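You operate a simulated robot arm through the tools that you are given. There is no shell and no other tool.

You are at the controls of a simulated two-armed robot. One attempt, no reset.

TASK
Pump gear oil in till the oil gauge shows between Min and Max.
Fine: set the filler cap on the ledge and turn the oil fill valve fully open; at the end valve shut, cap back in its socket, lever down.

The check looks at the end state, three seconds after you hand in, the way a careful person would. Anything else that was tipped, shoved, dropped, spilled or broken makes it a failure. A push-on lid holds only when it is set on centred and level and pressed home; a screw cap is set on level and turned clockwise until tight.

THE ROBOT
Two 7-joint arms with fingered hands on one trunk that stands fixed in place. Base frame: the origin is at the foot of the trunk, x ahead of it, y to its left, z up. Lengths are in m, angles in rad, forces in N, time in s.
The left shoulder is at [0.07, 0.157, 1.389], the right one opposite. With the tool pointing down near the work surface each hand reaches from about 0.1 to 0.74 m from the base axis, measured 20 degrees to its own side. Payload 5 kg a hand.
The TCP of each hand is the grasp point between the finger pads, 0.031 m short of the fingertips. In the tool frame z runs along the fingers and y along their closing line. The gripper opens to 0.156 m; its body begins 0.088 m behind the TCP. The gripper is a hand of 4 fingers: y runs from the thumb to the fingers, the wrist lies at [0, 0, -0.249] in the tool frame.
Orientation is that of the tool frame in the base frame, as a unit quaternion [x, y, z, w]. With the fingers straight down and closing along the base's y, the tool's x points along the base's -x, its y along +y and its z along -z.

THE INTERFACE
- The arms move only by the tool step_arm. It takes "left_rows", "right_rows" or both (then of equal length, played together; a hand with none holds still); each is a list of rows, each a list of 6 numbers: the shift along the tool's x, y, z in units of 300 mm (1.0 is 300 mm), then the turn, a rotation vector about the tool's x, y, z in units of 45 degrees (1.0 is 45 degrees). In form: [[dx, dy, dz, rx, ry, rz], ...]. A call has 1 to 20 rows; each row is the pose to reach, as a shift and turn from the pose commanded when the call began, along the tool's axes at that moment. A call with a number of a shift or a turn outside -1 to 1 is refused whole. Rows are played at 5 a second. More than 0.05 m and 0.15 rad between two rows, and nothing of the call is played. A pose out of reach is approached as far as the arm can. The call stops where the force on the tool passes 40 N (or 10 N more than at its start, if that is more) or the arm is blocked; 0.2 s more then pass. In this call time passes only in rows, and 0.2 s behind the last. The reply holds the time, the measured pose of the TCP, the force on the tool along the base axes, the opening and the grip force, in the units named above and with some noise, with the torque about the TCP (base axes, N m) and any sound that the robot's microphone picked up.
- Cameras (640 x 400 px; columns grow to the right, rows downward): "scene" is now at [0.1358, 0.0026, 1.6129]; the picture's right is [0.02, -1.00, 0.00], its down [-0.64, -0.01, -0.77] and it looks along [0.77, 0.01, -0.64] (base axes); focal length 251 px, centre (320, 200). "left" rides on the left gripper at [-0.072, 0.002, -0.111] in its tool frame; the picture's right is [-0.02, -1.00, 0.00], its down [0.84, -0.02, -0.54] and it looks along [0.54, -0.01, 0.84] (tool axes); focal length 234 px, centre (320, 200). "right" rides on the right gripper at [0.072, 0.002, -0.111] in its tool frame; the picture's right is [-0.02, 1.00, 0.00], its down [-0.84, -0.02, -0.55] and it looks along [-0.55, -0.01, 0.84] (tool axes); focal length 234 px, centre (320, 200). There is no depth. A picture from a camera that has moved, and an enlarged one, comes with that camera's place and axes in the base frame and with its lens.
- capture(camera): a new picture of that camera. No time passes.
- move_column(by): slides the trunk up (or, below 0, down) by that many m; the arms and the scene camera ride with it, the base frame stays. It gives what a move gives, with no picture.
- set_fingers(finger1, finger2, finger3, thumb_bend, hand): sets how far each is bent, from 0 (flat) to 100 (curled in); at 30 the hand is open as for a grip, at 70 the pads meet at the TCP. One left out holds its place. A second passes; each finger stops where it meets its share of the squeeze, and holds until it gets a number again. It is the only way to open and close the hand. It gives what a move gives, with no picture; readings hold the bend of each and the force on the fingers (four entries, about 0 where the hand has none), thumb and palm.
- pan_tilt(pan, tilt): turns the head with the scene camera to pan (to the left, within 1.501 rad either way) and tilt (down, from -0.506 to 1.204), counted from straight ahead of the robot. It gives what a move gives.
- close_up(camera, box): a new picture of the part [left, top, right, bottom] of that camera's present view, enlarged. No time passes.
- job_done(): hands the job in; it is judged then, once.

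Nothing tells you positions but the pictures and the camera data. Unless the task says otherwise, let go and move clear before handing in.

The tools are called as a command line: name --argument value ..., lists and objects as JSON in quotes. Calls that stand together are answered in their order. step_arm: Moves the arms, as the interface text tells. Its arguments: {"type":"object","properties":{"left_rows":{"type":"array"},"right_rows":{"type":"array"}},"required":[]} The other tools are called the same way: move_column (by) moves the trunk up or down; set_fingers (finger1, finger2, finger3, thumb_bend, hand) moves the fingers one by one; pan_tilt (pan, tilt) turns the head that bears the scene camera; capture (camera) takes a picture; close_up (camera, box) takes an enlarged picture of a part of a camera's view; job_done () hands the job in.

At the start:

```text
time_s: 0.0
left_ee_pos: [0.4064, 0.1989, 1.4329]
left_orientation: [0.001, 1.0, 0.0, -0.001]
left_ft_force: [-0.7, -0.6, 0.9]
left_moment: [0.02, 0.02, -0.03]
left_opening: 0.156
left_grasp_force: 0.0
left_shape: jaw
left_bend: [30.0, 30.0, 30.0, 30.0]
left_finger forces: [0.0, 0.1, 0.0, 0.1, 0.0, 0.0]
right_ee_pos: [0.4858, -0.2228, 1.4493]
right_orientation: [0.001, 1.0, -0.001, 0.0]
right_ft_force: [0.8, -0.2, 0.6]
right_moment: [0.02, 0.0, 0.03]
right_opening: 0.1557
right_grasp_force: 0.0
right_shape: jaw
right_bend: [30.0, 30.0, 30.0, 30.0]
right_finger forces: [0.1, 0.0, 0.0, 0.0, 0.1, 0.0]
trunk travel left (down, up): [-0.775, 0.165]
head pan, tilt (commanded): [0.016, 0.696]
```

scene: 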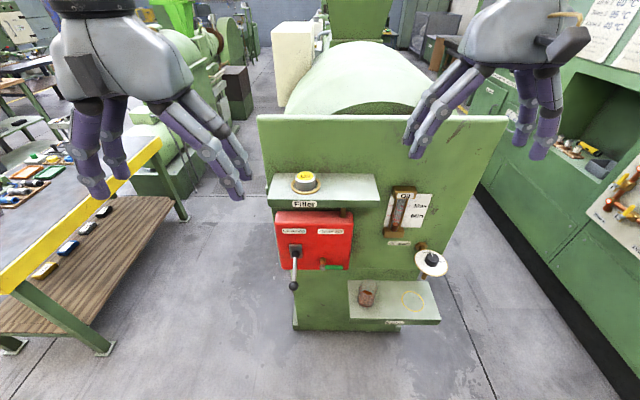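
right: 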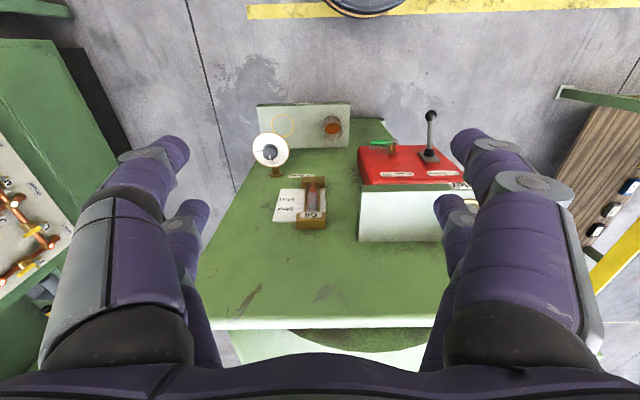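
left: 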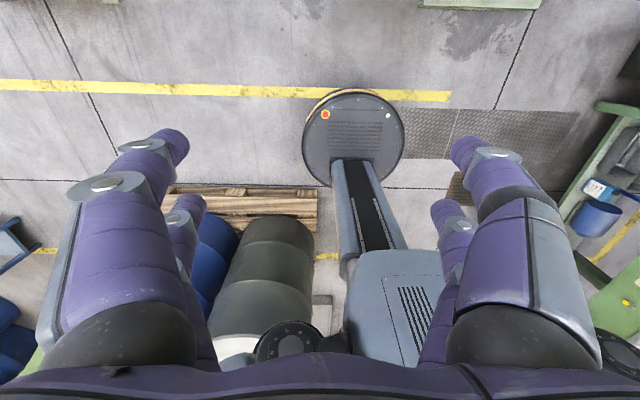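

I see a green gearbox panel with a yellow filler cap on an upper ledge, a red pump box with a lever, a gauge, a white valve wheel and a small lower ledge. I'll take enlarged views first to locate everything.

close_up --camera "scene" --box '[250, 150, 410, 250]'

close_up --camera "scene" --box '[330, 170, 490, 270]'

close_up --camera "scene" --box '[250, 230, 450, 355]'

close_up --camera "right" --box '[230, 90, 490, 252]'

```text
4.00 times, centred on (330, 200) of scene
camera zoom: at [0.1358, 0.0026, 1.6129], right [0.02, -1.0, 0.0], down [-0.64, -0.01, -0.77], along [0.77, 0.01, -0.64], focal length 1004 px, centre (280, 200)
```

zoom: 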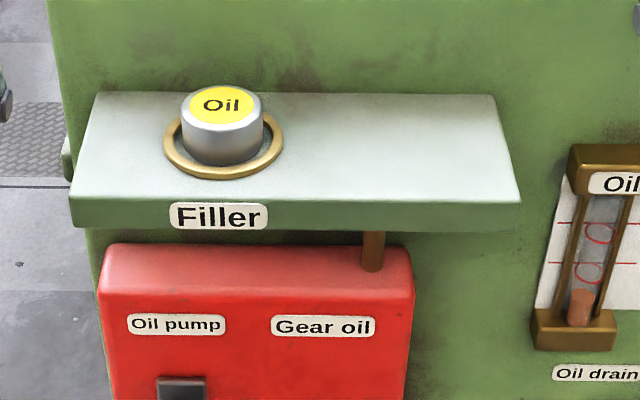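

```text
4.00 times, centred on (410, 220) of scene
camera zoom: at [0.1358, 0.0026, 1.6129], right [0.02, -1.0, 0.0], down [-0.64, -0.01, -0.77], along [0.77, 0.01, -0.64], focal length 1004 px, centre (-40, 120)
```

zoom: 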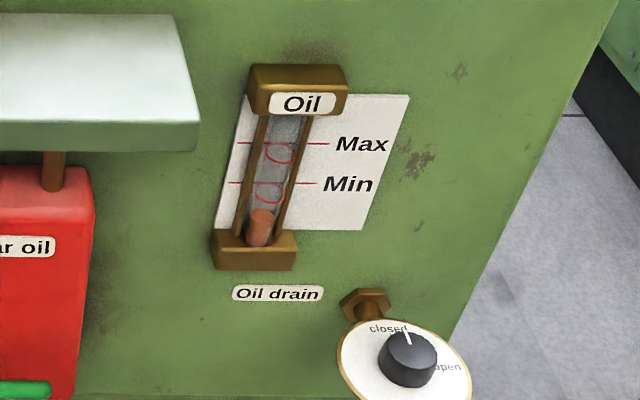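

```text
3.20 times, centred on (350, 292) of scene
camera zoom: at [0.1358, 0.0026, 1.6129], right [0.02, -1.0, 0.0], down [-0.64, -0.01, -0.77], along [0.77, 0.01, -0.64], focal length 803 px, centre (224, -96)
```

zoom: 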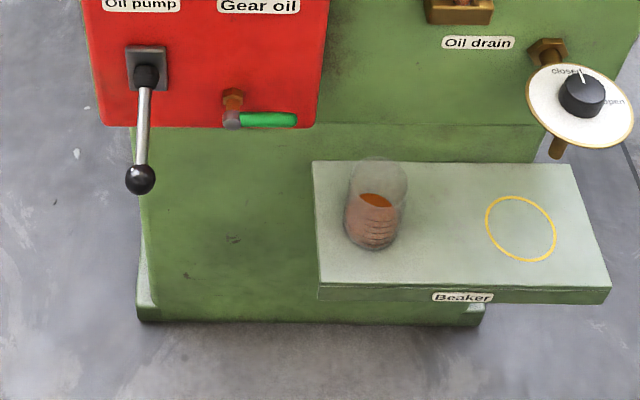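

```text
2.46 times, centred on (360, 171) of right
camera zoom: at [0.4139, -0.2215, 1.5591], right [0.03, 1.0, 0.0], down [0.84, -0.02, 0.55], along [0.55, -0.01, -0.84], focal length 576 px, centre (222, 271)
```

zoom: 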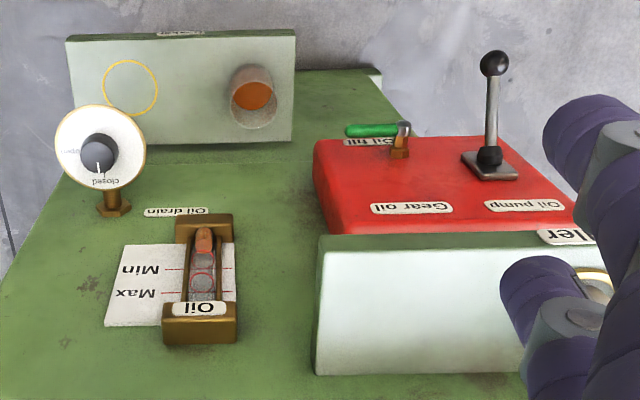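

The panel face is around x≈0.77, the ledge top at z≈1.195 (x 0.64–0.77), the cap at about (0.694, 0.049), and the lever ball near (0.59, 0.095, 0.86). The valve pivot is near (0.674, 0.0, 0.857). I'll zoom further on the valve labels and the cap.

close_up --camera "right" --box '[350, 100, 470, 175]'

close_up --camera "scene" --box '[275, 205, 365, 295]'

close_up --camera "scene" --box '[280, 160, 336, 200]'

close_up --camera "scene" --box '[380, 180, 444, 220]'

```text
5.33 times, centred on (410, 138) of right
camera zoom: at [0.4139, -0.2215, 1.5591], right [0.03, 1.0, 0.0], down [0.84, -0.02, 0.55], along [0.55, -0.01, -0.84], focal length 1249 px, centre (-160, 533)
```

zoom: 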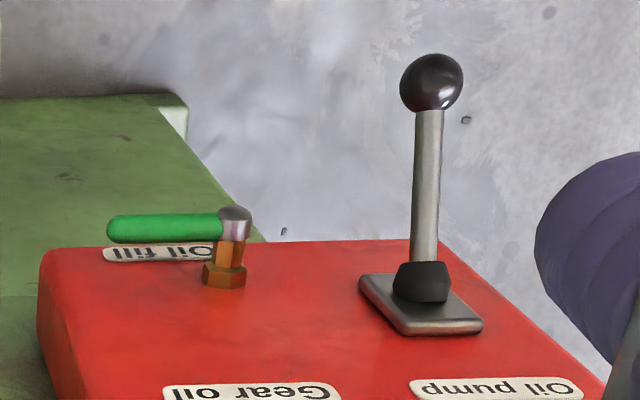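

```text
4.44 times, centred on (320, 250) of scene
camera zoom: at [0.1358, 0.0026, 1.6129], right [0.02, -1.0, 0.0], down [-0.64, -0.01, -0.77], along [0.77, 0.01, -0.64], focal length 1115 px, centre (320, -22)
```

zoom: 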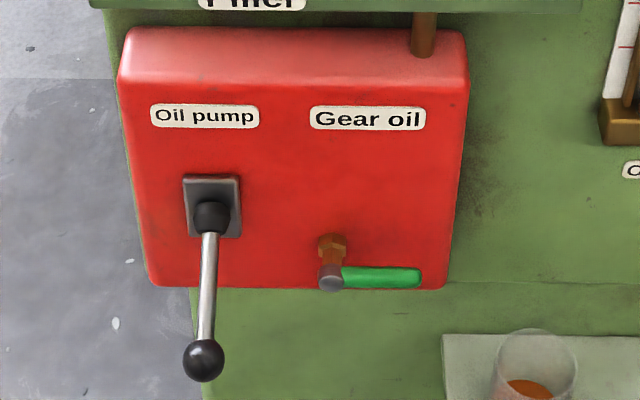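

```text
10.00 times, centred on (308, 180) of scene
camera zoom: at [0.1358, 0.0026, 1.6129], right [0.02, -1.0, 0.0], down [-0.64, -0.01, -0.77], along [0.77, 0.01, -0.64], focal length 2509 px, centre (440, 400)
```

zoom: 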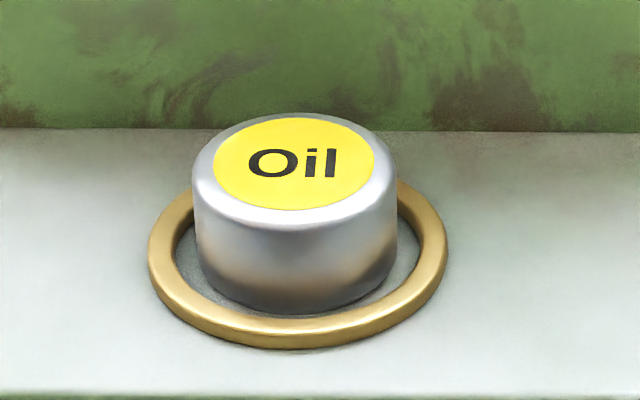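

```text
10.00 times, centred on (412, 200) of scene
camera zoom: at [0.1358, 0.0026, 1.6129], right [0.02, -1.0, 0.0], down [-0.64, -0.01, -0.77], along [0.77, 0.01, -0.64], focal length 2509 px, centre (-600, 200)
```

zoom: 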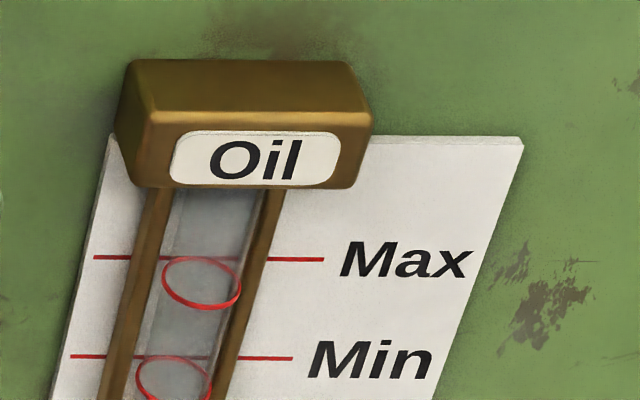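

The cap has a smooth body about 56 mm wide sitting inside a brass ring, and the valve handle lies horizontal toward −y. Before moving I want to see how the fingers are laid out.

close_up --camera "scene" --box '[390, 0, 610, 170]'

close_up --camera "scene" --box '[30, 0, 270, 210]'

```text
2.35 times, centred on (500, 85) of scene
camera zoom: at [0.1358, 0.0026, 1.6129], right [0.02, -1.0, 0.0], down [-0.64, -0.01, -0.77], along [0.77, 0.01, -0.64], focal length 590 px, centre (-104, 471)
```

zoom: 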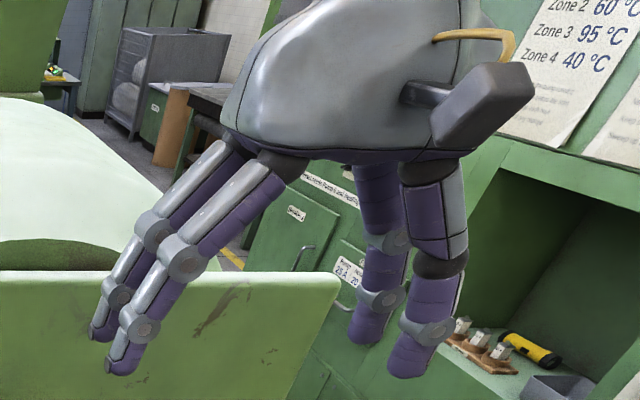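

```text
1.90 times, centred on (150, 105) of scene
camera zoom: at [0.1358, 0.0026, 1.6129], right [0.02, -1.0, 0.0], down [-0.64, -0.01, -0.77], along [0.77, 0.01, -0.64], focal length 478 px, centre (644, 381)
```

zoom: 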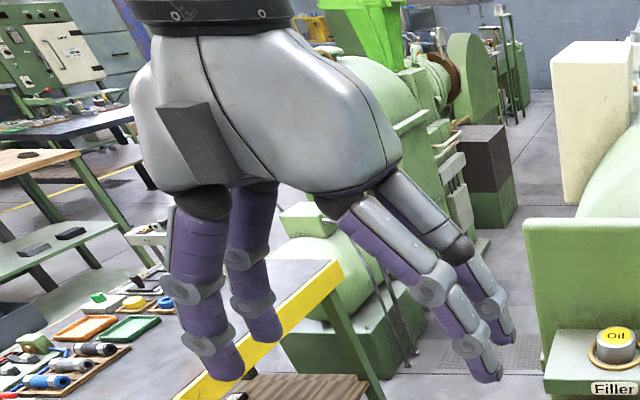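

The hand closes as two fingers against two, which suits gripping the round cap from above. I'll move the right hand over the cap, pitched slightly forward, and shift the left hand aside.

step_arm --right_rows '[[-0.055, 0.075, 0.033, 0, -0.03, 0], [-0.11, 0.15, 0.066, 0, -0.06, 0], [-0.165, 0.225, 0.1, 0, -0.09, 0], [-0.22, 0.3, 0.13, 0, -0.12, 0], [-0.275, 0.375, 0.16, 0, -0.15, 0], [-0.33, 0.45, 0.19, 0, -0.18, 0], [-0.385, 0.525, 0.22, 0, -0.21, 0], [-0.44, 0.6, 0.25, 0, -0.24, 0], [-0.5, 0.68, 0.28, 0, -0.27, 0], [-0.56, 0.76, 0.31, 0, -0.3, 0], [-0.62, 0.84, 0.34, 0, -0.333, 0], [-0.68, 0.906, 0.36, 0, -0.333, 0]]' --left_rows '[[0, 0.03, 0, 0, 0, 0], [0, 0.06, 0, 0, 0, 0], [0, 0.09, 0, 0, 0, 0], [0, 0.12, 0, 0, 0, 0], [0, 0.15, 0, 0, 0, 0], [0, 0.18, 0, 0, 0, 0], [0, 0.21, 0, 0, 0, 0], [0, 0.24, 0, 0, 0, 0], [0, 0.27, 0, 0, 0, 0], [0, 0.3, 0, 0, 0, 0], [0, 0.33, 0, 0, 0, 0], [0, 0.333, 0, 0, 0, 0]]'

```text
time_s: 2.6
left_ee_pos: [0.407, 0.2988, 1.4321]
left_orientation: [0.0, 1.0, 0.0, -0.001]
left_ft_force: [0.2, 0.2, 0.8]
left_moment: [0.01, -0.02, 0.0]
left_opening: 0.156
left_grasp_force: 0.0
left_shape: jaw
left_bend: [30.0, 30.0, 30.0, 30.0]
left_finger forces: [0.0, 0.0, 0.1, 0.1, 0.0, 0.0]
right_ee_pos: [0.6184, -0.0401, 1.3516]
right_orientation: [0.001, 0.994, 0.0, 0.111]
right_ft_force: [0.2, 0.5, 0.3]
right_moment: [0.04, -0.02, 0.02]
right_opening: 0.1562
right_grasp_force: 0.1
right_shape: jaw
right_bend: [30.0, 30.0, 30.0, 30.0]
right_finger forces: [0.0, 0.0, 0.0, 0.1, 0.0, 0.0]
right hand out of reach, approached as far as the arm can: row 8, 9, 10, 11, 12
trunk travel left (down, up): [-0.775, 0.165]
head pan, tilt (commanded): [0.016, 0.696]
```

The right hand hit its reach limit with the wrist above shoulder height. Raising the trunk should extend the reach.

move_column --by 0.16

```text
time_s: 4.4
left_ee_pos: [0.4073, 0.2995, 1.5928]
left_orientation: [-0.001, 1.0, 0.0, 0.0]
left_ft_force: [0.2, 0.2, 0.3]
left_moment: [-0.03, 0.0, 0.0]
left_opening: 0.1557
left_grasp_force: 0.1
left_shape: jaw
left_bend: [30.0, 30.0, 30.0, 30.0]
left_finger forces: [0.1, 0.1, 0.0, 0.1, 0.1, 0.0]
right_ee_pos: [0.6184, -0.0397, 1.5124]
right_orientation: [0.002, 0.994, 0.0, 0.111]
right_ft_force: [-0.3, 0.2, 0.1]
right_moment: [-0.02, -0.04, 0.02]
right_opening: 0.1559
right_grasp_force: 0.1
right_shape: jaw
right_bend: [30.0, 30.0, 30.0, 30.0]
right_finger forces: [0.1, 0.0, 0.1, 0.0, 0.0, 0.0]
trunk travel left (down, up): [-0.935, 0.005]
head pan, tilt (commanded): [0.016, 0.696]
```

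step_arm --right_rows '[[0, 0, 0, 0, 0, 0]]'

capture --camera "scene"

capture --camera "right"

```text
time_s: 4.8
left_ee_pos: [0.407, 0.3006, 1.5914]
left_orientation: [0.0, 1.0, 0.0, 0.0]
left_ft_force: [-0.2, -0.8, 0.1]
left_moment: [0.01, 0.02, 0.02]
left_opening: 0.1558
left_grasp_force: 0.1
left_shape: jaw
left_bend: [30.0, 30.0, 30.0, 30.0]
left_finger forces: [0.0, 0.0, 0.0, 0.0, 0.0, 0.0]
right_ee_pos: [0.6178, -0.0385, 1.5119]
right_orientation: [0.002, 0.994, 0.0, 0.112]
right_ft_force: [-0.4, 0.9, 0.0]
right_moment: [-0.04, 0.0, 0.01]
right_opening: 0.156
right_grasp_force: 0.0
right_shape: jaw
right_bend: [30.0, 30.0, 30.0, 30.0]
right_finger forces: [0.0, 0.0, 0.1, 0.1, 0.0, 0.0]
trunk travel left (down, up): [-0.935, 0.005]
head pan, tilt (commanded): [0.016, 0.696]
```

```text
taken
camera scene: at [0.1357, 0.0027, 1.7729], right [0.02, -1.0, 0.0], down [-0.64, -0.01, -0.77], along [0.77, 0.01, -0.64], focal length 251 px, centre (320, 200)
```

scene: 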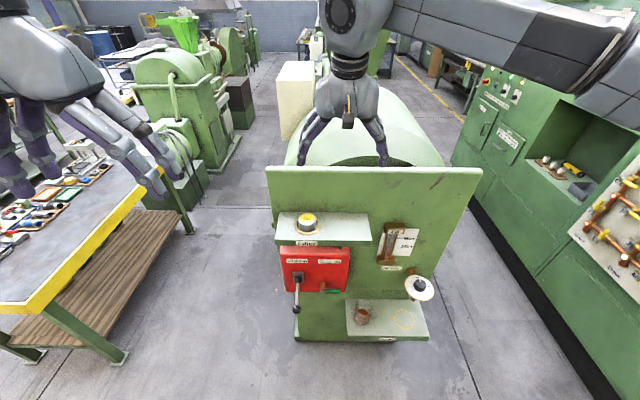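

```text
taken
camera right: at [0.5231, -0.0369, 1.6041], right [0.03, 1.0, 0.01], down [0.7, -0.02, 0.72], along [0.72, -0.01, -0.7], focal length 234 px, centre (320, 200)
```

right: 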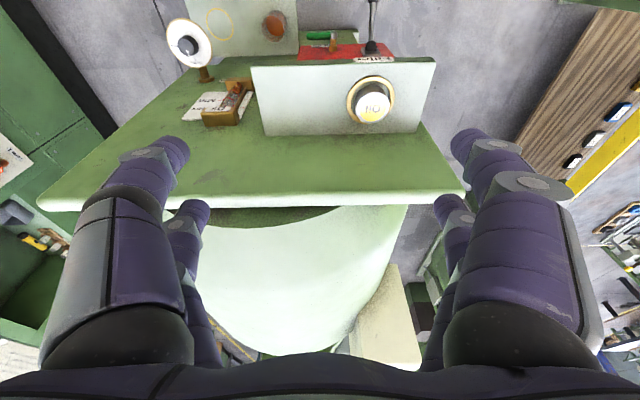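

The cap triangulates consistently at (0.693, 0.048) with its top near z=1.232. Now I'll move above it.

step_arm --right_rows '[[-0.019, 0.05, 0.1, 0, 0, 0], [-0.038, 0.1, 0.2, 0, 0, 0], [-0.057, 0.15, 0.3, 0, 0, 0], [-0.076, 0.2, 0.4, 0, 0, 0], [-0.095, 0.25, 0.5, 0, 0, 0], [-0.113, 0.295, 0.6, 0, 0, 0]]'

capture --camera "right"

capture --camera "scene"

```text
time_s: 6.2
left_ee_pos: [0.4064, 0.3007, 1.5929]
left_orientation: [0.0, 1.0, 0.0, 0.0]
left_ft_force: [0.1, -0.3, 0.7]
left_moment: [0.02, 0.04, -0.06]
left_opening: 0.1557
left_grasp_force: 0.0
left_shape: jaw
left_bend: [30.0, 30.0, 30.0, 30.0]
left_finger forces: [0.0, 0.1, 0.1, 0.0, 0.1, 0.0]
right_ee_pos: [0.6315, -0.0403, 1.3646]
right_orientation: [0.001, 0.994, 0.001, 0.112]
right_ft_force: [0.6, -0.6, -0.6]
right_moment: [-0.01, 0.0, 0.0]
right_opening: 0.1562
right_grasp_force: 0.1
right_shape: jaw
right_bend: [30.0, 30.0, 30.0, 30.0]
right_finger forces: [0.0, 0.0, 0.0, 0.0, 0.1, 0.1]
right hand out of reach, approached as far as the arm can: row 1, 2, 3, 4, 5, 6
trunk travel left (down, up): [-0.935, 0.005]
head pan, tilt (commanded): [0.016, 0.696]
```

```text
taken
camera right: at [0.5363, -0.039, 1.4571], right [0.03, 1.0, 0.01], down [0.7, -0.02, 0.72], along [0.72, -0.01, -0.7], focal length 234 px, centre (320, 200)
```

right: 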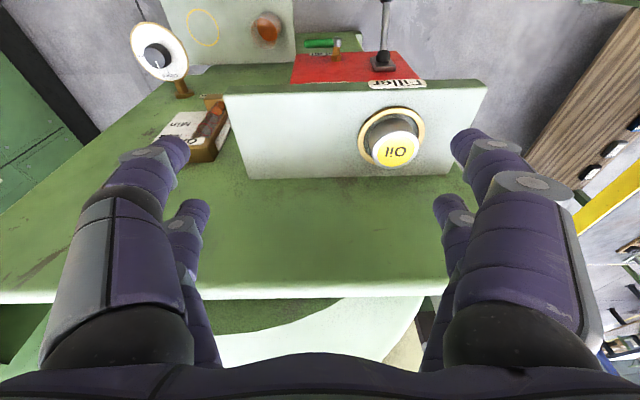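

```text
taken
camera scene: at [0.1346, 0.0028, 1.7731], right [0.02, -1.0, 0.0], down [-0.64, -0.01, -0.77], along [0.77, 0.01, -0.64], focal length 251 px, centre (320, 200)
```

scene: 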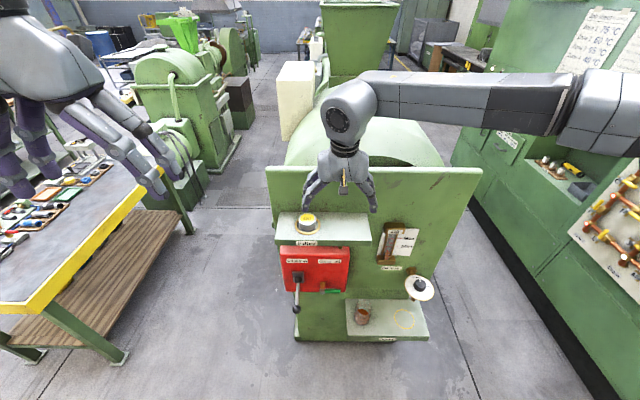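

The right arm stalls when crossing to the left side, so I'll test whether a stronger forward pitch frees up that reach.

step_arm --right_rows '[[0, 0, 0, 0, -0.15, 0], [0, 0, 0, 0, -0.3, 0], [0, 0, 0, 0, -0.45, 0], [0, 0.05, 0, 0, -0.55, 0], [0, 0.1, 0, 0, -0.55, 0], [0, 0.15, 0, 0, -0.55, 0], [0, 0.2, 0, 0, -0.55, 0]]'

```text
time_s: 7.8
left_ee_pos: [0.4062, 0.3001, 1.5927]
left_orientation: [0.0, 1.0, 0.0, -0.001]
left_ft_force: [0.1, 0.2, -0.1]
left_moment: [-0.04, 0.03, 0.01]
left_opening: 0.156
left_grasp_force: 0.0
left_shape: jaw
left_bend: [30.0, 30.0, 30.0, 30.0]
left_finger forces: [0.0, 0.1, 0.1, 0.0, 0.0, 0.0]
right_ee_pos: [0.6306, -0.0053, 1.3707]
right_orientation: [0.001, 0.947, 0.001, 0.321]
right_ft_force: [0.5, 0.3, -0.7]
right_moment: [-0.01, 0.0, -0.03]
right_opening: 0.1561
right_grasp_force: 0.1
right_shape: jaw
right_bend: [30.0, 30.0, 30.0, 30.0]
right_finger forces: [0.0, 0.0, 0.0, 0.0, 0.1, 0.0]
right hand out of reach, approached as far as the arm can: row 5, 6, 7
trunk travel left (down, up): [-0.935, 0.005]
head pan, tilt (commanded): [0.016, 0.696]
```

Pitch helps only slightly, so this looks like a wrist joint limit. I'll try yawing the right hand counter-clockwise, which is fine for gripping a round cap.

step_arm --right_rows '[[0, 0, 0, -0.09, 0, -0.12], [0, 0, 0, -0.18, 0, -0.24], [0, 0, 0, -0.27, 0, -0.36], [0, 0, 0, -0.36, 0, -0.48], [0, 0.05, 0, -0.4, 0, -0.533], [0, 0.1, 0, -0.4, 0, -0.533], [0, 0.15, 0, -0.4, 0, -0.533]]'

```text
time_s: 9.4
left_ee_pos: [0.4096, 0.2997, 1.5915]
left_orientation: [0.0, 1.0, 0.0, 0.0]
left_ft_force: [0.6, -0.8, 0.5]
left_moment: [0.04, 0.0, -0.05]
left_opening: 0.1559
left_grasp_force: 0.1
left_shape: jaw
left_bend: [30.0, 30.0, 30.0, 30.0]
left_finger forces: [0.0, 0.0, 0.1, 0.0, 0.0, 0.0]
right_ee_pos: [0.6329, 0.0415, 1.3694]
right_orientation: [-0.244, 0.915, 0.08, 0.31]
right_ft_force: [0.0, -0.4, 0.1]
right_moment: [0.02, -0.01, 0.0]
right_opening: 0.1563
right_grasp_force: 0.0
right_shape: jaw
right_bend: [30.0, 30.0, 30.0, 30.0]
right_finger forces: [0.1, 0.1, 0.1, 0.0, 0.0, 0.0]
trunk travel left (down, up): [-0.935, 0.005]
head pan, tilt (commanded): [0.016, 0.696]
```

Yawing works. Now I'll reduce the pitch and move in above the cap.

step_arm --right_rows '[[0, 0, 0, 0, 0.15, 0], [0, 0, 0, 0, 0.3, 0], [0, 0, 0, 0, 0.444, 0], [-0.01, -0.026, 0.09, 0, 0.444, 0], [-0.02, -0.052, 0.18, 0, 0.444, 0], [-0.028, -0.078, 0.273, 0, 0.444, 0]]'

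capture --camera "right"

capture --camera "scene"

```text
time_s: 10.8
left_ee_pos: [0.4073, 0.2991, 1.5927]
left_orientation: [0.001, 1.0, -0.001, -0.001]
left_ft_force: [0.5, 0.0, -0.4]
left_moment: [0.03, 0.0, 0.01]
left_opening: 0.156
left_grasp_force: 0.1
left_shape: jaw
left_bend: [30.0, 30.0, 30.0, 30.0]
left_finger forces: [0.0, 0.0, 0.0, 0.0, 0.0, 0.0]
right_ee_pos: [0.6458, -0.0132, 1.3354]
right_orientation: [-0.255, 0.955, 0.037, 0.148]
right_ft_force: [0.0, -0.5, 0.9]
right_moment: [-0.02, 0.01, 0.0]
right_opening: 0.156
right_grasp_force: 0.0
right_shape: jaw
right_bend: [30.0, 30.0, 30.0, 30.0]
right_finger forces: [0.0, 0.0, 0.1, 0.0, 0.0, 0.0]
right hand out of reach, approached as far as the arm can: row 2, 3, 4, 5, 6
trunk travel left (down, up): [-0.935, 0.005]
head pan, tilt (commanded): [0.016, 0.696]
```

```text
taken
camera right: at [0.5565, -0.0637, 1.4184], right [-0.48, 0.88, 0.0], down [0.56, 0.3, 0.77], along [0.68, 0.37, -0.64], focal length 234 px, centre (320, 200)
```

right: 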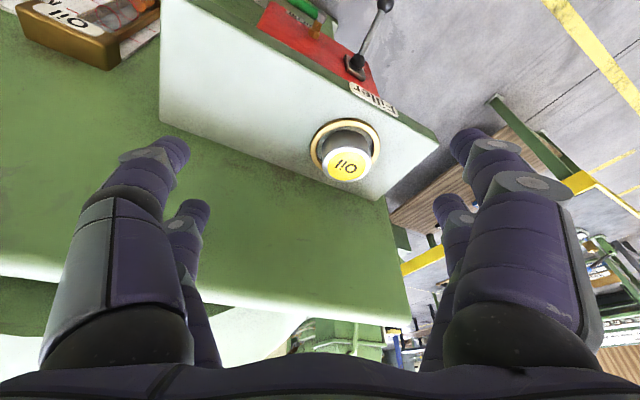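

```text
taken
camera scene: at [0.1363, 0.0022, 1.7729], right [0.02, -1.0, 0.0], down [-0.64, -0.01, -0.77], along [0.77, 0.01, -0.64], focal length 251 px, centre (320, 200)
```

scene: 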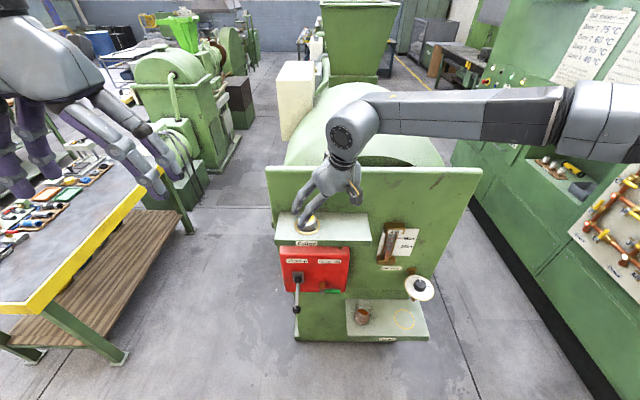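

The right arm cannot hold a low pitch at the cap. The left arm has the cap on its own side, so I'll retract the right hand and test the left.

step_arm --right_rows '[[0.076, -0.043, -0.1, 0.025, 0, 0.08], [0.152, -0.086, -0.2, 0.05, 0, 0.16], [0.228, -0.129, -0.3, 0.075, 0, 0.24], [0.304, -0.172, -0.39, 0.1, 0, 0.32], [0.38, -0.215, -0.48, 0.125, 0, 0.4], [0.456, -0.258, -0.58, 0.15, 0, 0.48], [0.532, -0.3, -0.67, 0.175, 0, 0.56], [0.607, -0.343, -0.767, 0.2, 0, 0.635]]'

```text
time_s: 12.6
left_ee_pos: [0.4049, 0.2978, 1.5932]
left_orientation: [-0.001, 1.0, 0.0, 0.001]
left_ft_force: [0.0, -0.3, 0.4]
left_moment: [-0.01, -0.06, 0.0]
left_opening: 0.1558
left_grasp_force: 0.0
left_shape: jaw
left_bend: [30.0, 30.0, 30.0, 30.0]
left_finger forces: [0.0, 0.0, 0.1, 0.0, 0.0, 0.0]
right_ee_pos: [0.4836, -0.2281, 1.4991]
right_orientation: [0.001, 0.988, -0.001, 0.154]
right_ft_force: [-0.6, -1.0, -0.7]
right_moment: [-0.01, -0.03, 0.04]
right_opening: 0.1563
right_grasp_force: 0.0
right_shape: jaw
right_bend: [30.0, 30.0, 30.0, 30.0]
right_finger forces: [0.0, 0.0, 0.1, 0.0, 0.1, 0.0]
trunk travel left (down, up): [-0.935, 0.005]
head pan, tilt (commanded): [0.016, 0.696]
```

step_arm --left_rows '[[-0.084, -0.08, 0.064, 0, -0.045, 0], [-0.168, -0.16, 0.128, 0, -0.09, 0], [-0.252, -0.24, 0.192, 0, -0.135, 0], [-0.336, -0.32, 0.256, 0, -0.18, 0], [-0.42, -0.4, 0.32, 0, -0.225, 0], [-0.504, -0.48, 0.384, 0, -0.27, 0], [-0.588, -0.56, 0.448, 0, -0.315, 0], [-0.672, -0.64, 0.512, 0, -0.36, 0], [-0.756, -0.72, 0.576, 0, -0.405, 0], [-0.843, -0.797, 0.643, 0, -0.444, 0]]' --right_rows '[[0.03, -0.05, 0, 0, 0, 0], [0.06, -0.1, 0, 0, 0, 0], [0.09, -0.15, 0, 0, 0, 0], [0.12, -0.2, 0, 0, 0, 0], [0.15, -0.25, 0, 0, 0, 0], [0.18, -0.3, 0, 0, 0, 0], [0.2, -0.35, 0, 0, 0, 0], [0.2, -0.35, 0, 0, 0, 0], [0.2, -0.35, 0, 0, 0, 0], [0.2, -0.35, 0, 0, 0, 0]]'

capture --camera "left"

capture --camera "scene"

```text
time_s: 14.8
left_ee_pos: [0.6625, 0.0609, 1.3973]
left_orientation: [-0.002, 0.985, 0.0, 0.174]
left_ft_force: [0.2, -0.5, -0.3]
left_moment: [0.03, 0.06, -0.03]
left_opening: 0.1557
left_grasp_force: 0.1
left_shape: jaw
left_bend: [30.0, 30.0, 30.0, 30.0]
left_finger forces: [0.0, 0.0, 0.1, 0.0, 0.0, 0.1]
right_ee_pos: [0.4361, -0.3324, 1.481]
right_orientation: [0.001, 0.988, -0.003, 0.153]
right_ft_force: [0.1, -0.6, -0.3]
right_moment: [0.02, 0.02, -0.02]
right_opening: 0.156
right_grasp_force: 0.2
right_shape: jaw
right_bend: [30.0, 30.0, 30.0, 30.0]
right_finger forces: [0.1, 0.0, 0.1, 0.0, 0.0, 0.0]
trunk travel left (down, up): [-0.935, 0.005]
head pan, tilt (commanded): [0.016, 0.696]
```

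```text
taken
camera left: at [0.6913, 0.0622, 1.5277], right [0.02, -1.0, 0.01], down [-0.97, -0.02, 0.23], along [-0.23, -0.01, -0.97], focal length 234 px, centre (320, 200)
```

left: 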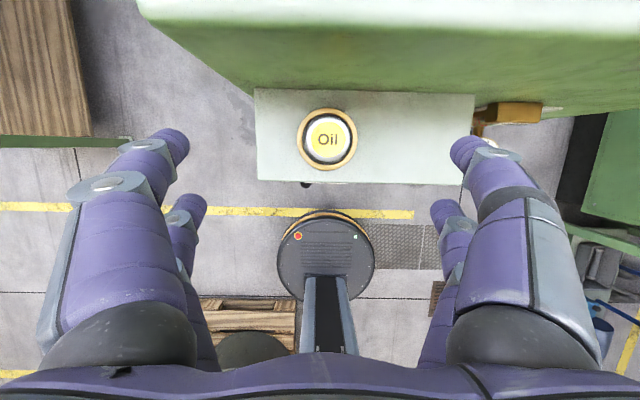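

```text
taken
camera scene: at [0.1388, 0.0006, 1.7727], right [0.02, -1.0, 0.0], down [-0.64, -0.01, -0.77], along [0.77, 0.01, -0.64], focal length 251 px, centre (320, 200)
```

scene: 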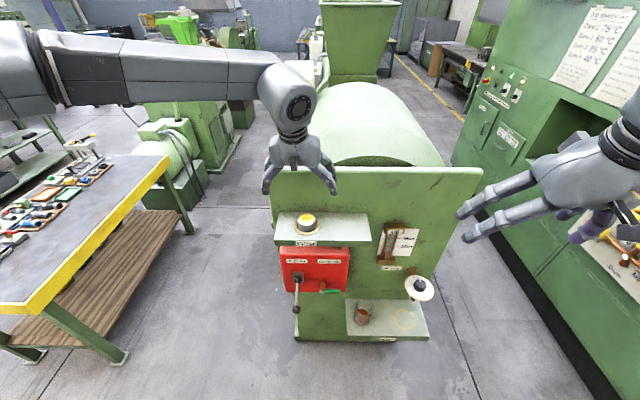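

The left arm reaches over the cap with a 20° pitch, and its camera puts the cap at about (0.696, 0.051). I'll descend in stages.

step_arm --left_rows '[[0.013, -0.009, 0.09, 0, 0, 0], [0.026, -0.018, 0.18, 0, 0, 0], [0.039, -0.027, 0.27, 0, 0, 0], [0.052, -0.036, 0.362, 0, 0, 0]]'

capture --camera "left"

close_up --camera "scene" --box '[230, 130, 390, 250]'

```text
time_s: 15.8
left_ee_pos: [0.6738, 0.0692, 1.2995]
left_orientation: [0.0, 0.985, -0.001, 0.175]
left_ft_force: [0.7, 0.3, -0.7]
left_moment: [-0.03, -0.04, -0.01]
left_opening: 0.1558
left_grasp_force: 0.1
left_shape: jaw
left_bend: [30.0, 30.0, 30.0, 30.0]
left_finger forces: [0.0, 0.1, 0.0, 0.0, 0.0, 0.0]
left hand out of reach, approached as far as the arm can: row 3, 4
right_ee_pos: [0.4323, -0.3293, 1.4828]
right_orientation: [0.0, 0.988, -0.002, 0.153]
right_ft_force: [0.7, 0.6, 0.5]
right_moment: [0.0, -0.02, 0.01]
right_opening: 0.1561
right_grasp_force: 0.0
right_shape: jaw
right_bend: [30.0, 30.0, 30.0, 30.0]
right_finger forces: [0.0, 0.0, 0.0, 0.1, 0.0, 0.0]
trunk travel left (down, up): [-0.935, 0.005]
head pan, tilt (commanded): [0.016, 0.696]
```

```text
taken
camera left: at [0.7019, 0.0701, 1.4305], right [0.02, -1.0, 0.01], down [-0.97, -0.02, 0.22], along [-0.22, -0.01, -0.97], focal length 234 px, centre (320, 200)
```

left: 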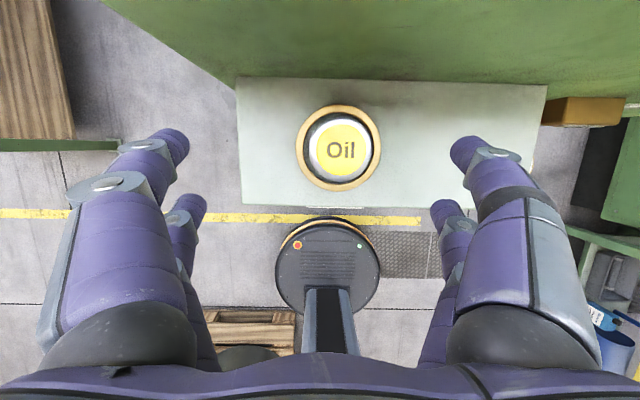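

```text
3.33 times, centred on (310, 190) of scene
camera zoom: at [0.1344, 0.0036, 1.7731], right [0.02, -1.0, 0.0], down [-0.64, -0.01, -0.77], along [0.77, 0.01, -0.64], focal length 836 px, centre (353, 233)
```

zoom: 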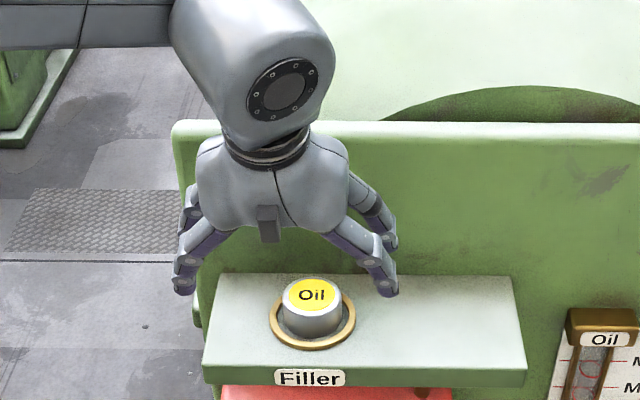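

Left reach also stops slightly short at this pose. I'll partly close the fingers for wall clearance, then yaw the left hand clockwise a bit to extend its reach.

set_fingers --hand "left" --finger1 42 --finger2 42 --finger3 42 --thumb_bend 42

step_arm --left_rows '[[0, 0, 0, 0.051, 0, 0.14], [0, 0, 0, 0.101, 0, 0.28], [0, 0, 0, 0.152, 0, 0.418], [-0.01, -0.026, 0.03, 0.152, 0, 0.418], [-0.021, -0.053, 0.059, 0.152, 0, 0.418]]'

capture --camera "left"

close_up --camera "scene" --box '[230, 130, 390, 250]'

```text
time_s: 16.8
left_ee_pos: [0.6757, 0.0667, 1.2987]
left_orientation: [0.0, 0.985, -0.001, 0.173]
left_ft_force: [-0.1, -0.5, 0.1]
left_moment: [-0.01, -0.02, 0.0]
left_opening: 0.1141
left_grasp_force: 0.1
left_shape: fingers
left_bend: [42.0, 42.0, 42.0, 42.0]
left_finger forces: [0.1, 0.1, 0.0, 0.1, 0.1, 0.0]
right_ee_pos: [0.4341, -0.3316, 1.481]
right_orientation: [0.001, 0.988, -0.002, 0.153]
right_ft_force: [0.1, 0.0, -0.1]
right_moment: [-0.02, -0.02, -0.01]
right_opening: 0.156
right_grasp_force: 0.1
right_shape: jaw
right_bend: [30.0, 30.0, 30.0, 30.0]
right_finger forces: [0.1, 0.0, 0.0, 0.0, 0.0, 0.1]
trunk travel left (down, up): [-0.935, 0.005]
head pan, tilt (commanded): [0.016, 0.696]
```

```text
time_s: 18.0
left_ee_pos: [0.683, 0.0523, 1.2837]
left_orientation: [0.17, 0.97, -0.031, 0.172]
left_ft_force: [0.2, -0.5, 0.4]
left_moment: [-0.02, 0.03, -0.02]
left_opening: 0.1132
left_grasp_force: 0.0
left_shape: fingers
left_bend: [42.0, 42.0, 42.0, 42.0]
left_finger forces: [0.0, 0.0, 0.1, 0.0, 0.0, 0.0]
left hand out of reach, approached as far as the arm can: row 5
right_ee_pos: [0.4338, -0.3304, 1.4818]
right_orientation: [0.001, 0.988, -0.003, 0.152]
right_ft_force: [0.3, -0.6, 0.2]
right_moment: [-0.03, -0.01, 0.0]
right_opening: 0.1558
right_grasp_force: 0.1
right_shape: jaw
right_bend: [30.0, 30.0, 30.0, 30.0]
right_finger forces: [0.1, 0.1, 0.0, 0.0, 0.0, 0.1]
trunk travel left (down, up): [-0.935, 0.005]
head pan, tilt (commanded): [0.016, 0.696]
```

```text
taken
camera left: at [0.7111, 0.0444, 1.4156], right [-0.32, -0.95, 0.01], down [-0.92, 0.31, 0.22], along [-0.21, 0.06, -0.97], focal length 234 px, centre (320, 200)
```

left: 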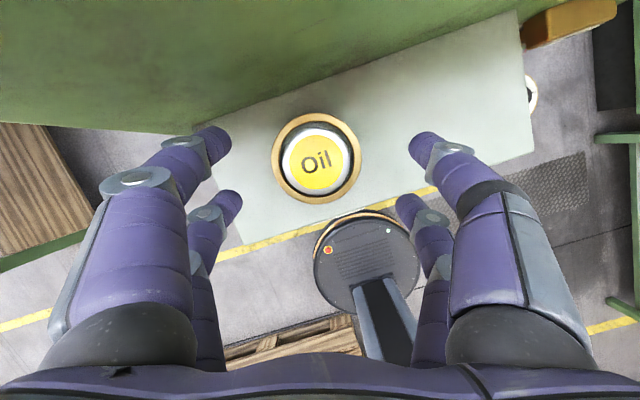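

```text
3.33 times, centred on (310, 190) of scene
camera zoom: at [0.1371, 0.0021, 1.7728], right [0.02, -1.0, 0.0], down [-0.64, -0.01, -0.77], along [0.77, 0.01, -0.64], focal length 836 px, centre (353, 233)
```

zoom: 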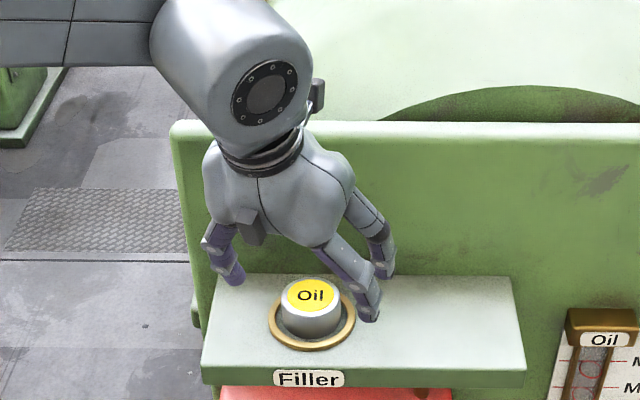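

Yaw solves it. The column moves the hand straight down without changing the arm shape, so I'll set the hand higher and slightly forward, then use the column to descend onto the cap.

step_arm --left_rows '[[-0.036, 0.003, -0.064, 0, 0, 0], [-0.072, 0.006, -0.128, 0, 0, 0], [-0.107, 0.008, -0.192, 0, 0, 0]]'

capture --camera "left"

```text
time_s: 18.8
left_ee_pos: [0.692, 0.0504, 1.3498]
left_orientation: [0.17, 0.97, -0.03, 0.171]
left_ft_force: [-0.4, 0.1, 1.1]
left_moment: [0.03, -0.01, 0.02]
left_opening: 0.1134
left_grasp_force: 0.1
left_shape: fingers
left_bend: [42.0, 42.0, 42.0, 42.0]
left_finger forces: [0.1, 0.0, 0.0, 0.0, 0.0, 0.0]
right_ee_pos: [0.4332, -0.3321, 1.482]
right_orientation: [0.001, 0.988, -0.003, 0.153]
right_ft_force: [-0.3, 0.2, 0.4]
right_moment: [-0.02, 0.01, -0.02]
right_opening: 0.156
right_grasp_force: 0.0
right_shape: jaw
right_bend: [30.0, 30.0, 30.0, 30.0]
right_finger forces: [0.0, 0.0, 0.1, 0.0, 0.0, 0.1]
trunk travel left (down, up): [-0.935, 0.005]
head pan, tilt (commanded): [0.016, 0.696]
```

```text
taken
camera left: at [0.7197, 0.0423, 1.481], right [-0.32, -0.95, 0.01], down [-0.92, 0.31, 0.22], along [-0.22, 0.06, -0.97], focal length 234 px, centre (320, 200)
```

left: 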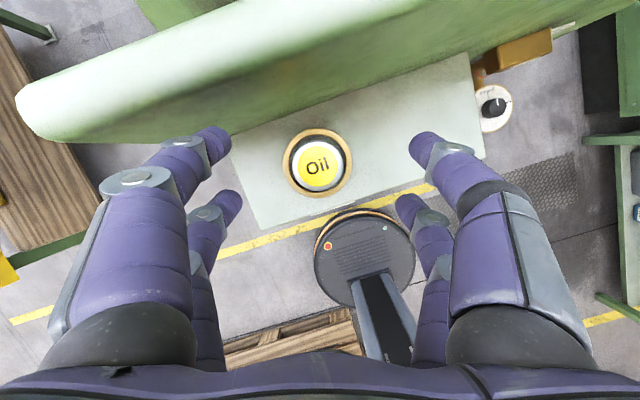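

move_column --by -0.08

capture --camera "left"

close_up --camera "scene" --box '[230, 110, 390, 230]'

```text
time_s: 20.0
left_ee_pos: [0.6917, 0.0509, 1.2706]
left_orientation: [0.172, 0.97, -0.031, 0.17]
left_ft_force: [0.6, 0.4, -0.3]
left_moment: [-0.02, 0.03, 0.0]
left_opening: 0.1134
left_grasp_force: 0.0
left_shape: fingers
left_bend: [42.0, 42.0, 42.0, 42.0]
left_finger forces: [0.1, 0.1, 0.0, 0.1, 0.0, 0.0]
right_ee_pos: [0.4332, -0.3321, 1.4017]
right_orientation: [0.0, 0.988, -0.002, 0.152]
right_ft_force: [1.1, 0.3, -0.7]
right_moment: [0.0, 0.0, 0.02]
right_opening: 0.1559
right_grasp_force: 0.0
right_shape: jaw
right_bend: [30.0, 30.0, 30.0, 30.0]
right_finger forces: [0.1, 0.1, 0.1, 0.1, 0.1, 0.1]
trunk travel left (down, up): [-0.855, 0.085]
head pan, tilt (commanded): [0.016, 0.696]
```

```text
taken
camera left: at [0.7197, 0.0424, 1.4007], right [-0.32, -0.95, 0.01], down [-0.92, 0.31, 0.22], along [-0.22, 0.06, -0.97], focal length 234 px, centre (320, 200)
```

left: 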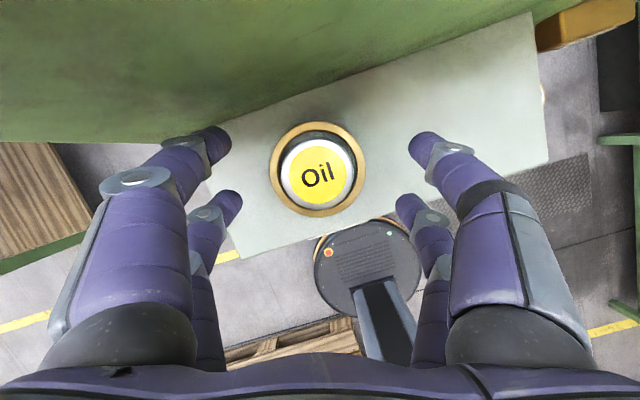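

```text
3.33 times, centred on (310, 170) of scene
camera zoom: at [0.1359, 0.0024, 1.693], right [0.02, -1.0, 0.0], down [-0.64, -0.01, -0.77], along [0.77, 0.01, -0.64], focal length 836 px, centre (353, 300)
```

zoom: 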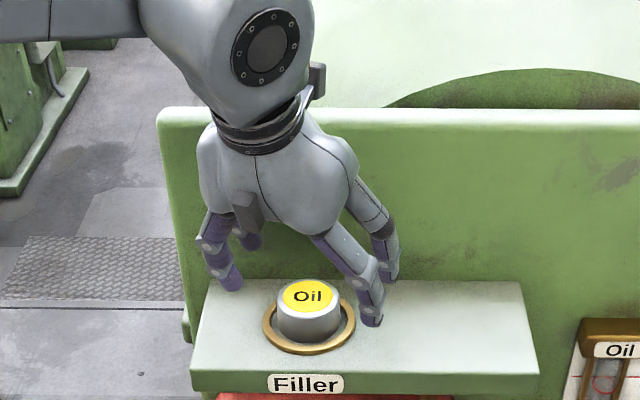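

Alignment looks centred in the tool frame. I'll lower the last ~28 mm.

move_column --by -0.028

capture --camera "left"

close_up --camera "scene" --box '[230, 110, 390, 230]'

```text
time_s: 20.7
left_ee_pos: [0.6917, 0.05, 1.2403]
left_orientation: [0.171, 0.97, -0.03, 0.172]
left_ft_force: [0.8, 0.5, -0.1]
left_moment: [-0.02, 0.01, 0.01]
left_opening: 0.1133
left_grasp_force: 0.0
left_shape: fingers
left_bend: [42.0, 42.0, 42.0, 42.0]
left_finger forces: [0.0, 0.0, 0.0, 0.0, 0.0, 0.0]
right_ee_pos: [0.4337, -0.3315, 1.3739]
right_orientation: [0.0, 0.988, -0.001, 0.153]
right_ft_force: [0.0, 0.0, -0.4]
right_moment: [0.02, -0.02, 0.01]
right_opening: 0.1563
right_grasp_force: 0.0
right_shape: jaw
right_bend: [30.0, 30.0, 30.0, 30.0]
right_finger forces: [0.0, 0.1, 0.1, 0.0, 0.0, 0.2]
trunk travel left (down, up): [-0.827, 0.113]
head pan, tilt (commanded): [0.016, 0.696]
```

```text
taken
camera left: at [0.7198, 0.0424, 1.3726], right [-0.32, -0.95, 0.01], down [-0.92, 0.31, 0.22], along [-0.22, 0.06, -0.97], focal length 234 px, centre (320, 200)
```

left: 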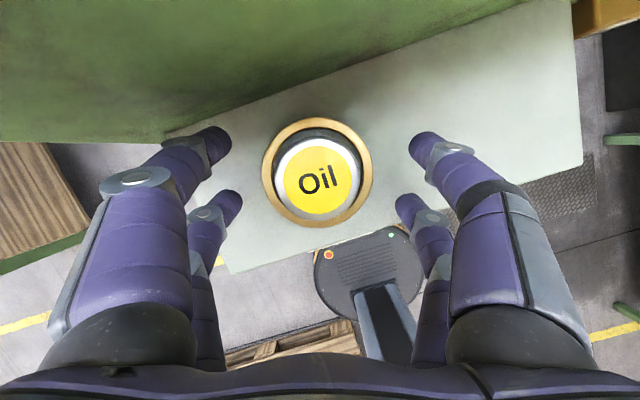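

```text
3.33 times, centred on (310, 170) of scene
camera zoom: at [0.1359, 0.0024, 1.6649], right [0.02, -1.0, 0.0], down [-0.64, -0.01, -0.77], along [0.77, 0.01, -0.64], focal length 836 px, centre (353, 300)
```

zoom: 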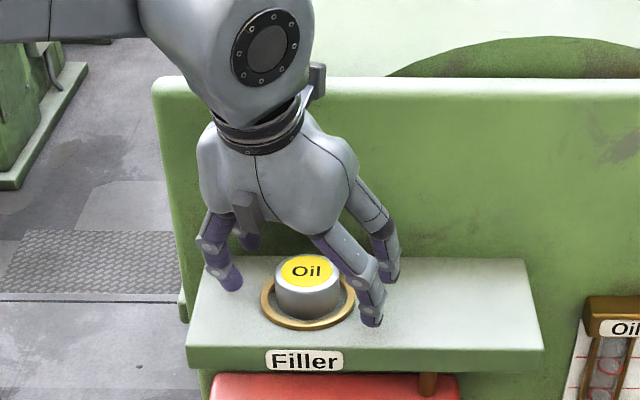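

set_fingers --hand "left" --finger1 54 --finger2 54 --finger3 54 --thumb_bend 54

capture --camera "left"

close_up --camera "scene" --box '[230, 110, 390, 230]'

```text
time_s: 21.7
left_ee_pos: [0.6925, 0.0501, 1.2415]
left_orientation: [0.171, 0.97, -0.03, 0.171]
left_ft_force: [0.2, 0.8, 0.4]
left_moment: [0.01, 0.01, -0.02]
left_opening: 0.0655
left_grasp_force: 0.0
left_shape: fingers
left_bend: [54.0, 54.0, 54.0, 54.0]
left_finger forces: [0.0, 0.0, 0.0, 0.0, 0.0, 0.0]
right_ee_pos: [0.4346, -0.3315, 1.3748]
right_orientation: [0.0, 0.988, -0.003, 0.153]
right_ft_force: [0.1, 0.2, 0.4]
right_moment: [0.0, 0.02, 0.01]
right_opening: 0.1559
right_grasp_force: 0.1
right_shape: jaw
right_bend: [30.0, 30.0, 30.0, 30.0]
right_finger forces: [0.0, 0.0, 0.1, 0.0, 0.1, 0.0]
trunk travel left (down, up): [-0.827, 0.113]
head pan, tilt (commanded): [0.016, 0.696]
```

```text
taken
camera left: at [0.7199, 0.0424, 1.3725], right [-0.32, -0.95, 0.01], down [-0.92, 0.31, 0.23], along [-0.22, 0.06, -0.97], focal length 234 px, centre (320, 200)
```

left: 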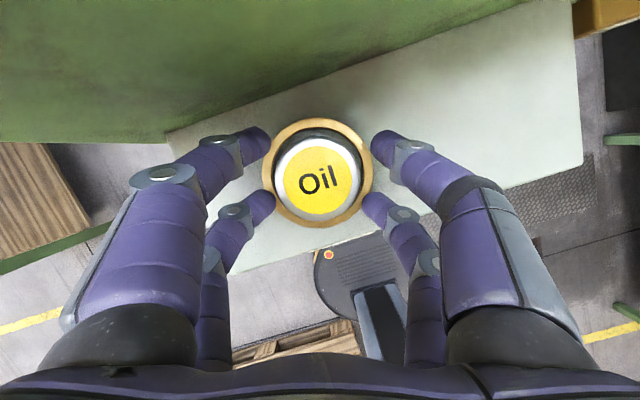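

```text
3.33 times, centred on (310, 170) of scene
camera zoom: at [0.1361, 0.0024, 1.6649], right [0.02, -1.0, 0.0], down [-0.64, -0.01, -0.77], along [0.77, 0.01, -0.64], focal length 836 px, centre (353, 300)
```

zoom: 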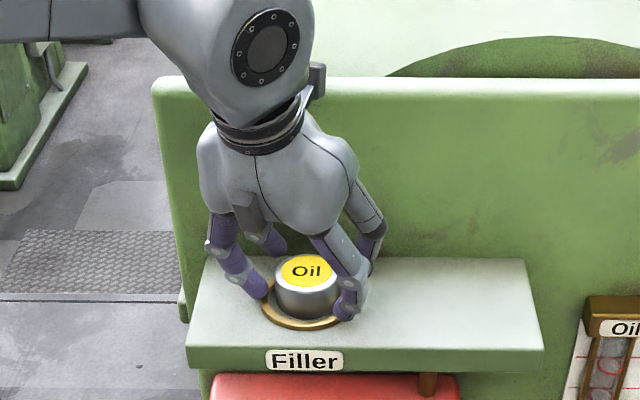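

The cap sits centred between the four fingers. Closing to grip.

set_fingers --hand "left" --finger1 66 --finger2 66 --finger3 66 --thumb_bend 66

capture --camera "left"

close_up --camera "scene" --box '[230, 110, 390, 230]'

```text
time_s: 22.7
left_ee_pos: [0.6912, 0.0508, 1.2424]
left_orientation: [0.171, 0.97, -0.03, 0.171]
left_ft_force: [0.0, 0.8, 2.1]
left_moment: [0.03, 0.02, 0.0]
left_opening: 0.0377
left_grasp_force: 11.5
left_shape: fingers
left_bend: [60.0, 59.0, 60.0, 63.0]
left_finger forces: [5.2, 6.8, 5.0, 0.0, 5.8, 0.0]
right_ee_pos: [0.433, -0.3311, 1.3752]
right_orientation: [0.0, 0.988, -0.003, 0.154]
right_ft_force: [0.1, -1.1, 0.3]
right_moment: [0.04, 0.01, 0.04]
right_opening: 0.156
right_grasp_force: 0.0
right_shape: jaw
right_bend: [30.0, 30.0, 30.0, 30.0]
right_finger forces: [0.1, 0.1, 0.1, 0.0, 0.0, 0.1]
trunk travel left (down, up): [-0.827, 0.113]
head pan, tilt (commanded): [0.016, 0.696]
```

```text
taken
camera left: at [0.7197, 0.0425, 1.3728], right [-0.32, -0.95, 0.01], down [-0.92, 0.31, 0.22], along [-0.22, 0.06, -0.97], focal length 234 px, centre (320, 200)
```

left: 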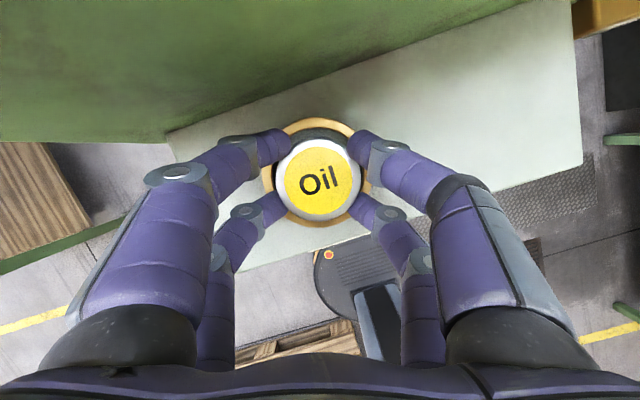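

```text
3.33 times, centred on (310, 170) of scene
camera zoom: at [0.1358, 0.0024, 1.6649], right [0.02, -1.0, 0.0], down [-0.64, -0.01, -0.77], along [0.77, 0.01, -0.64], focal length 836 px, centre (353, 300)
```

zoom: 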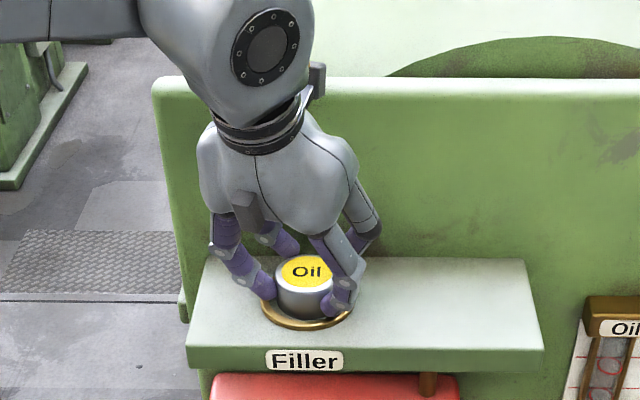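

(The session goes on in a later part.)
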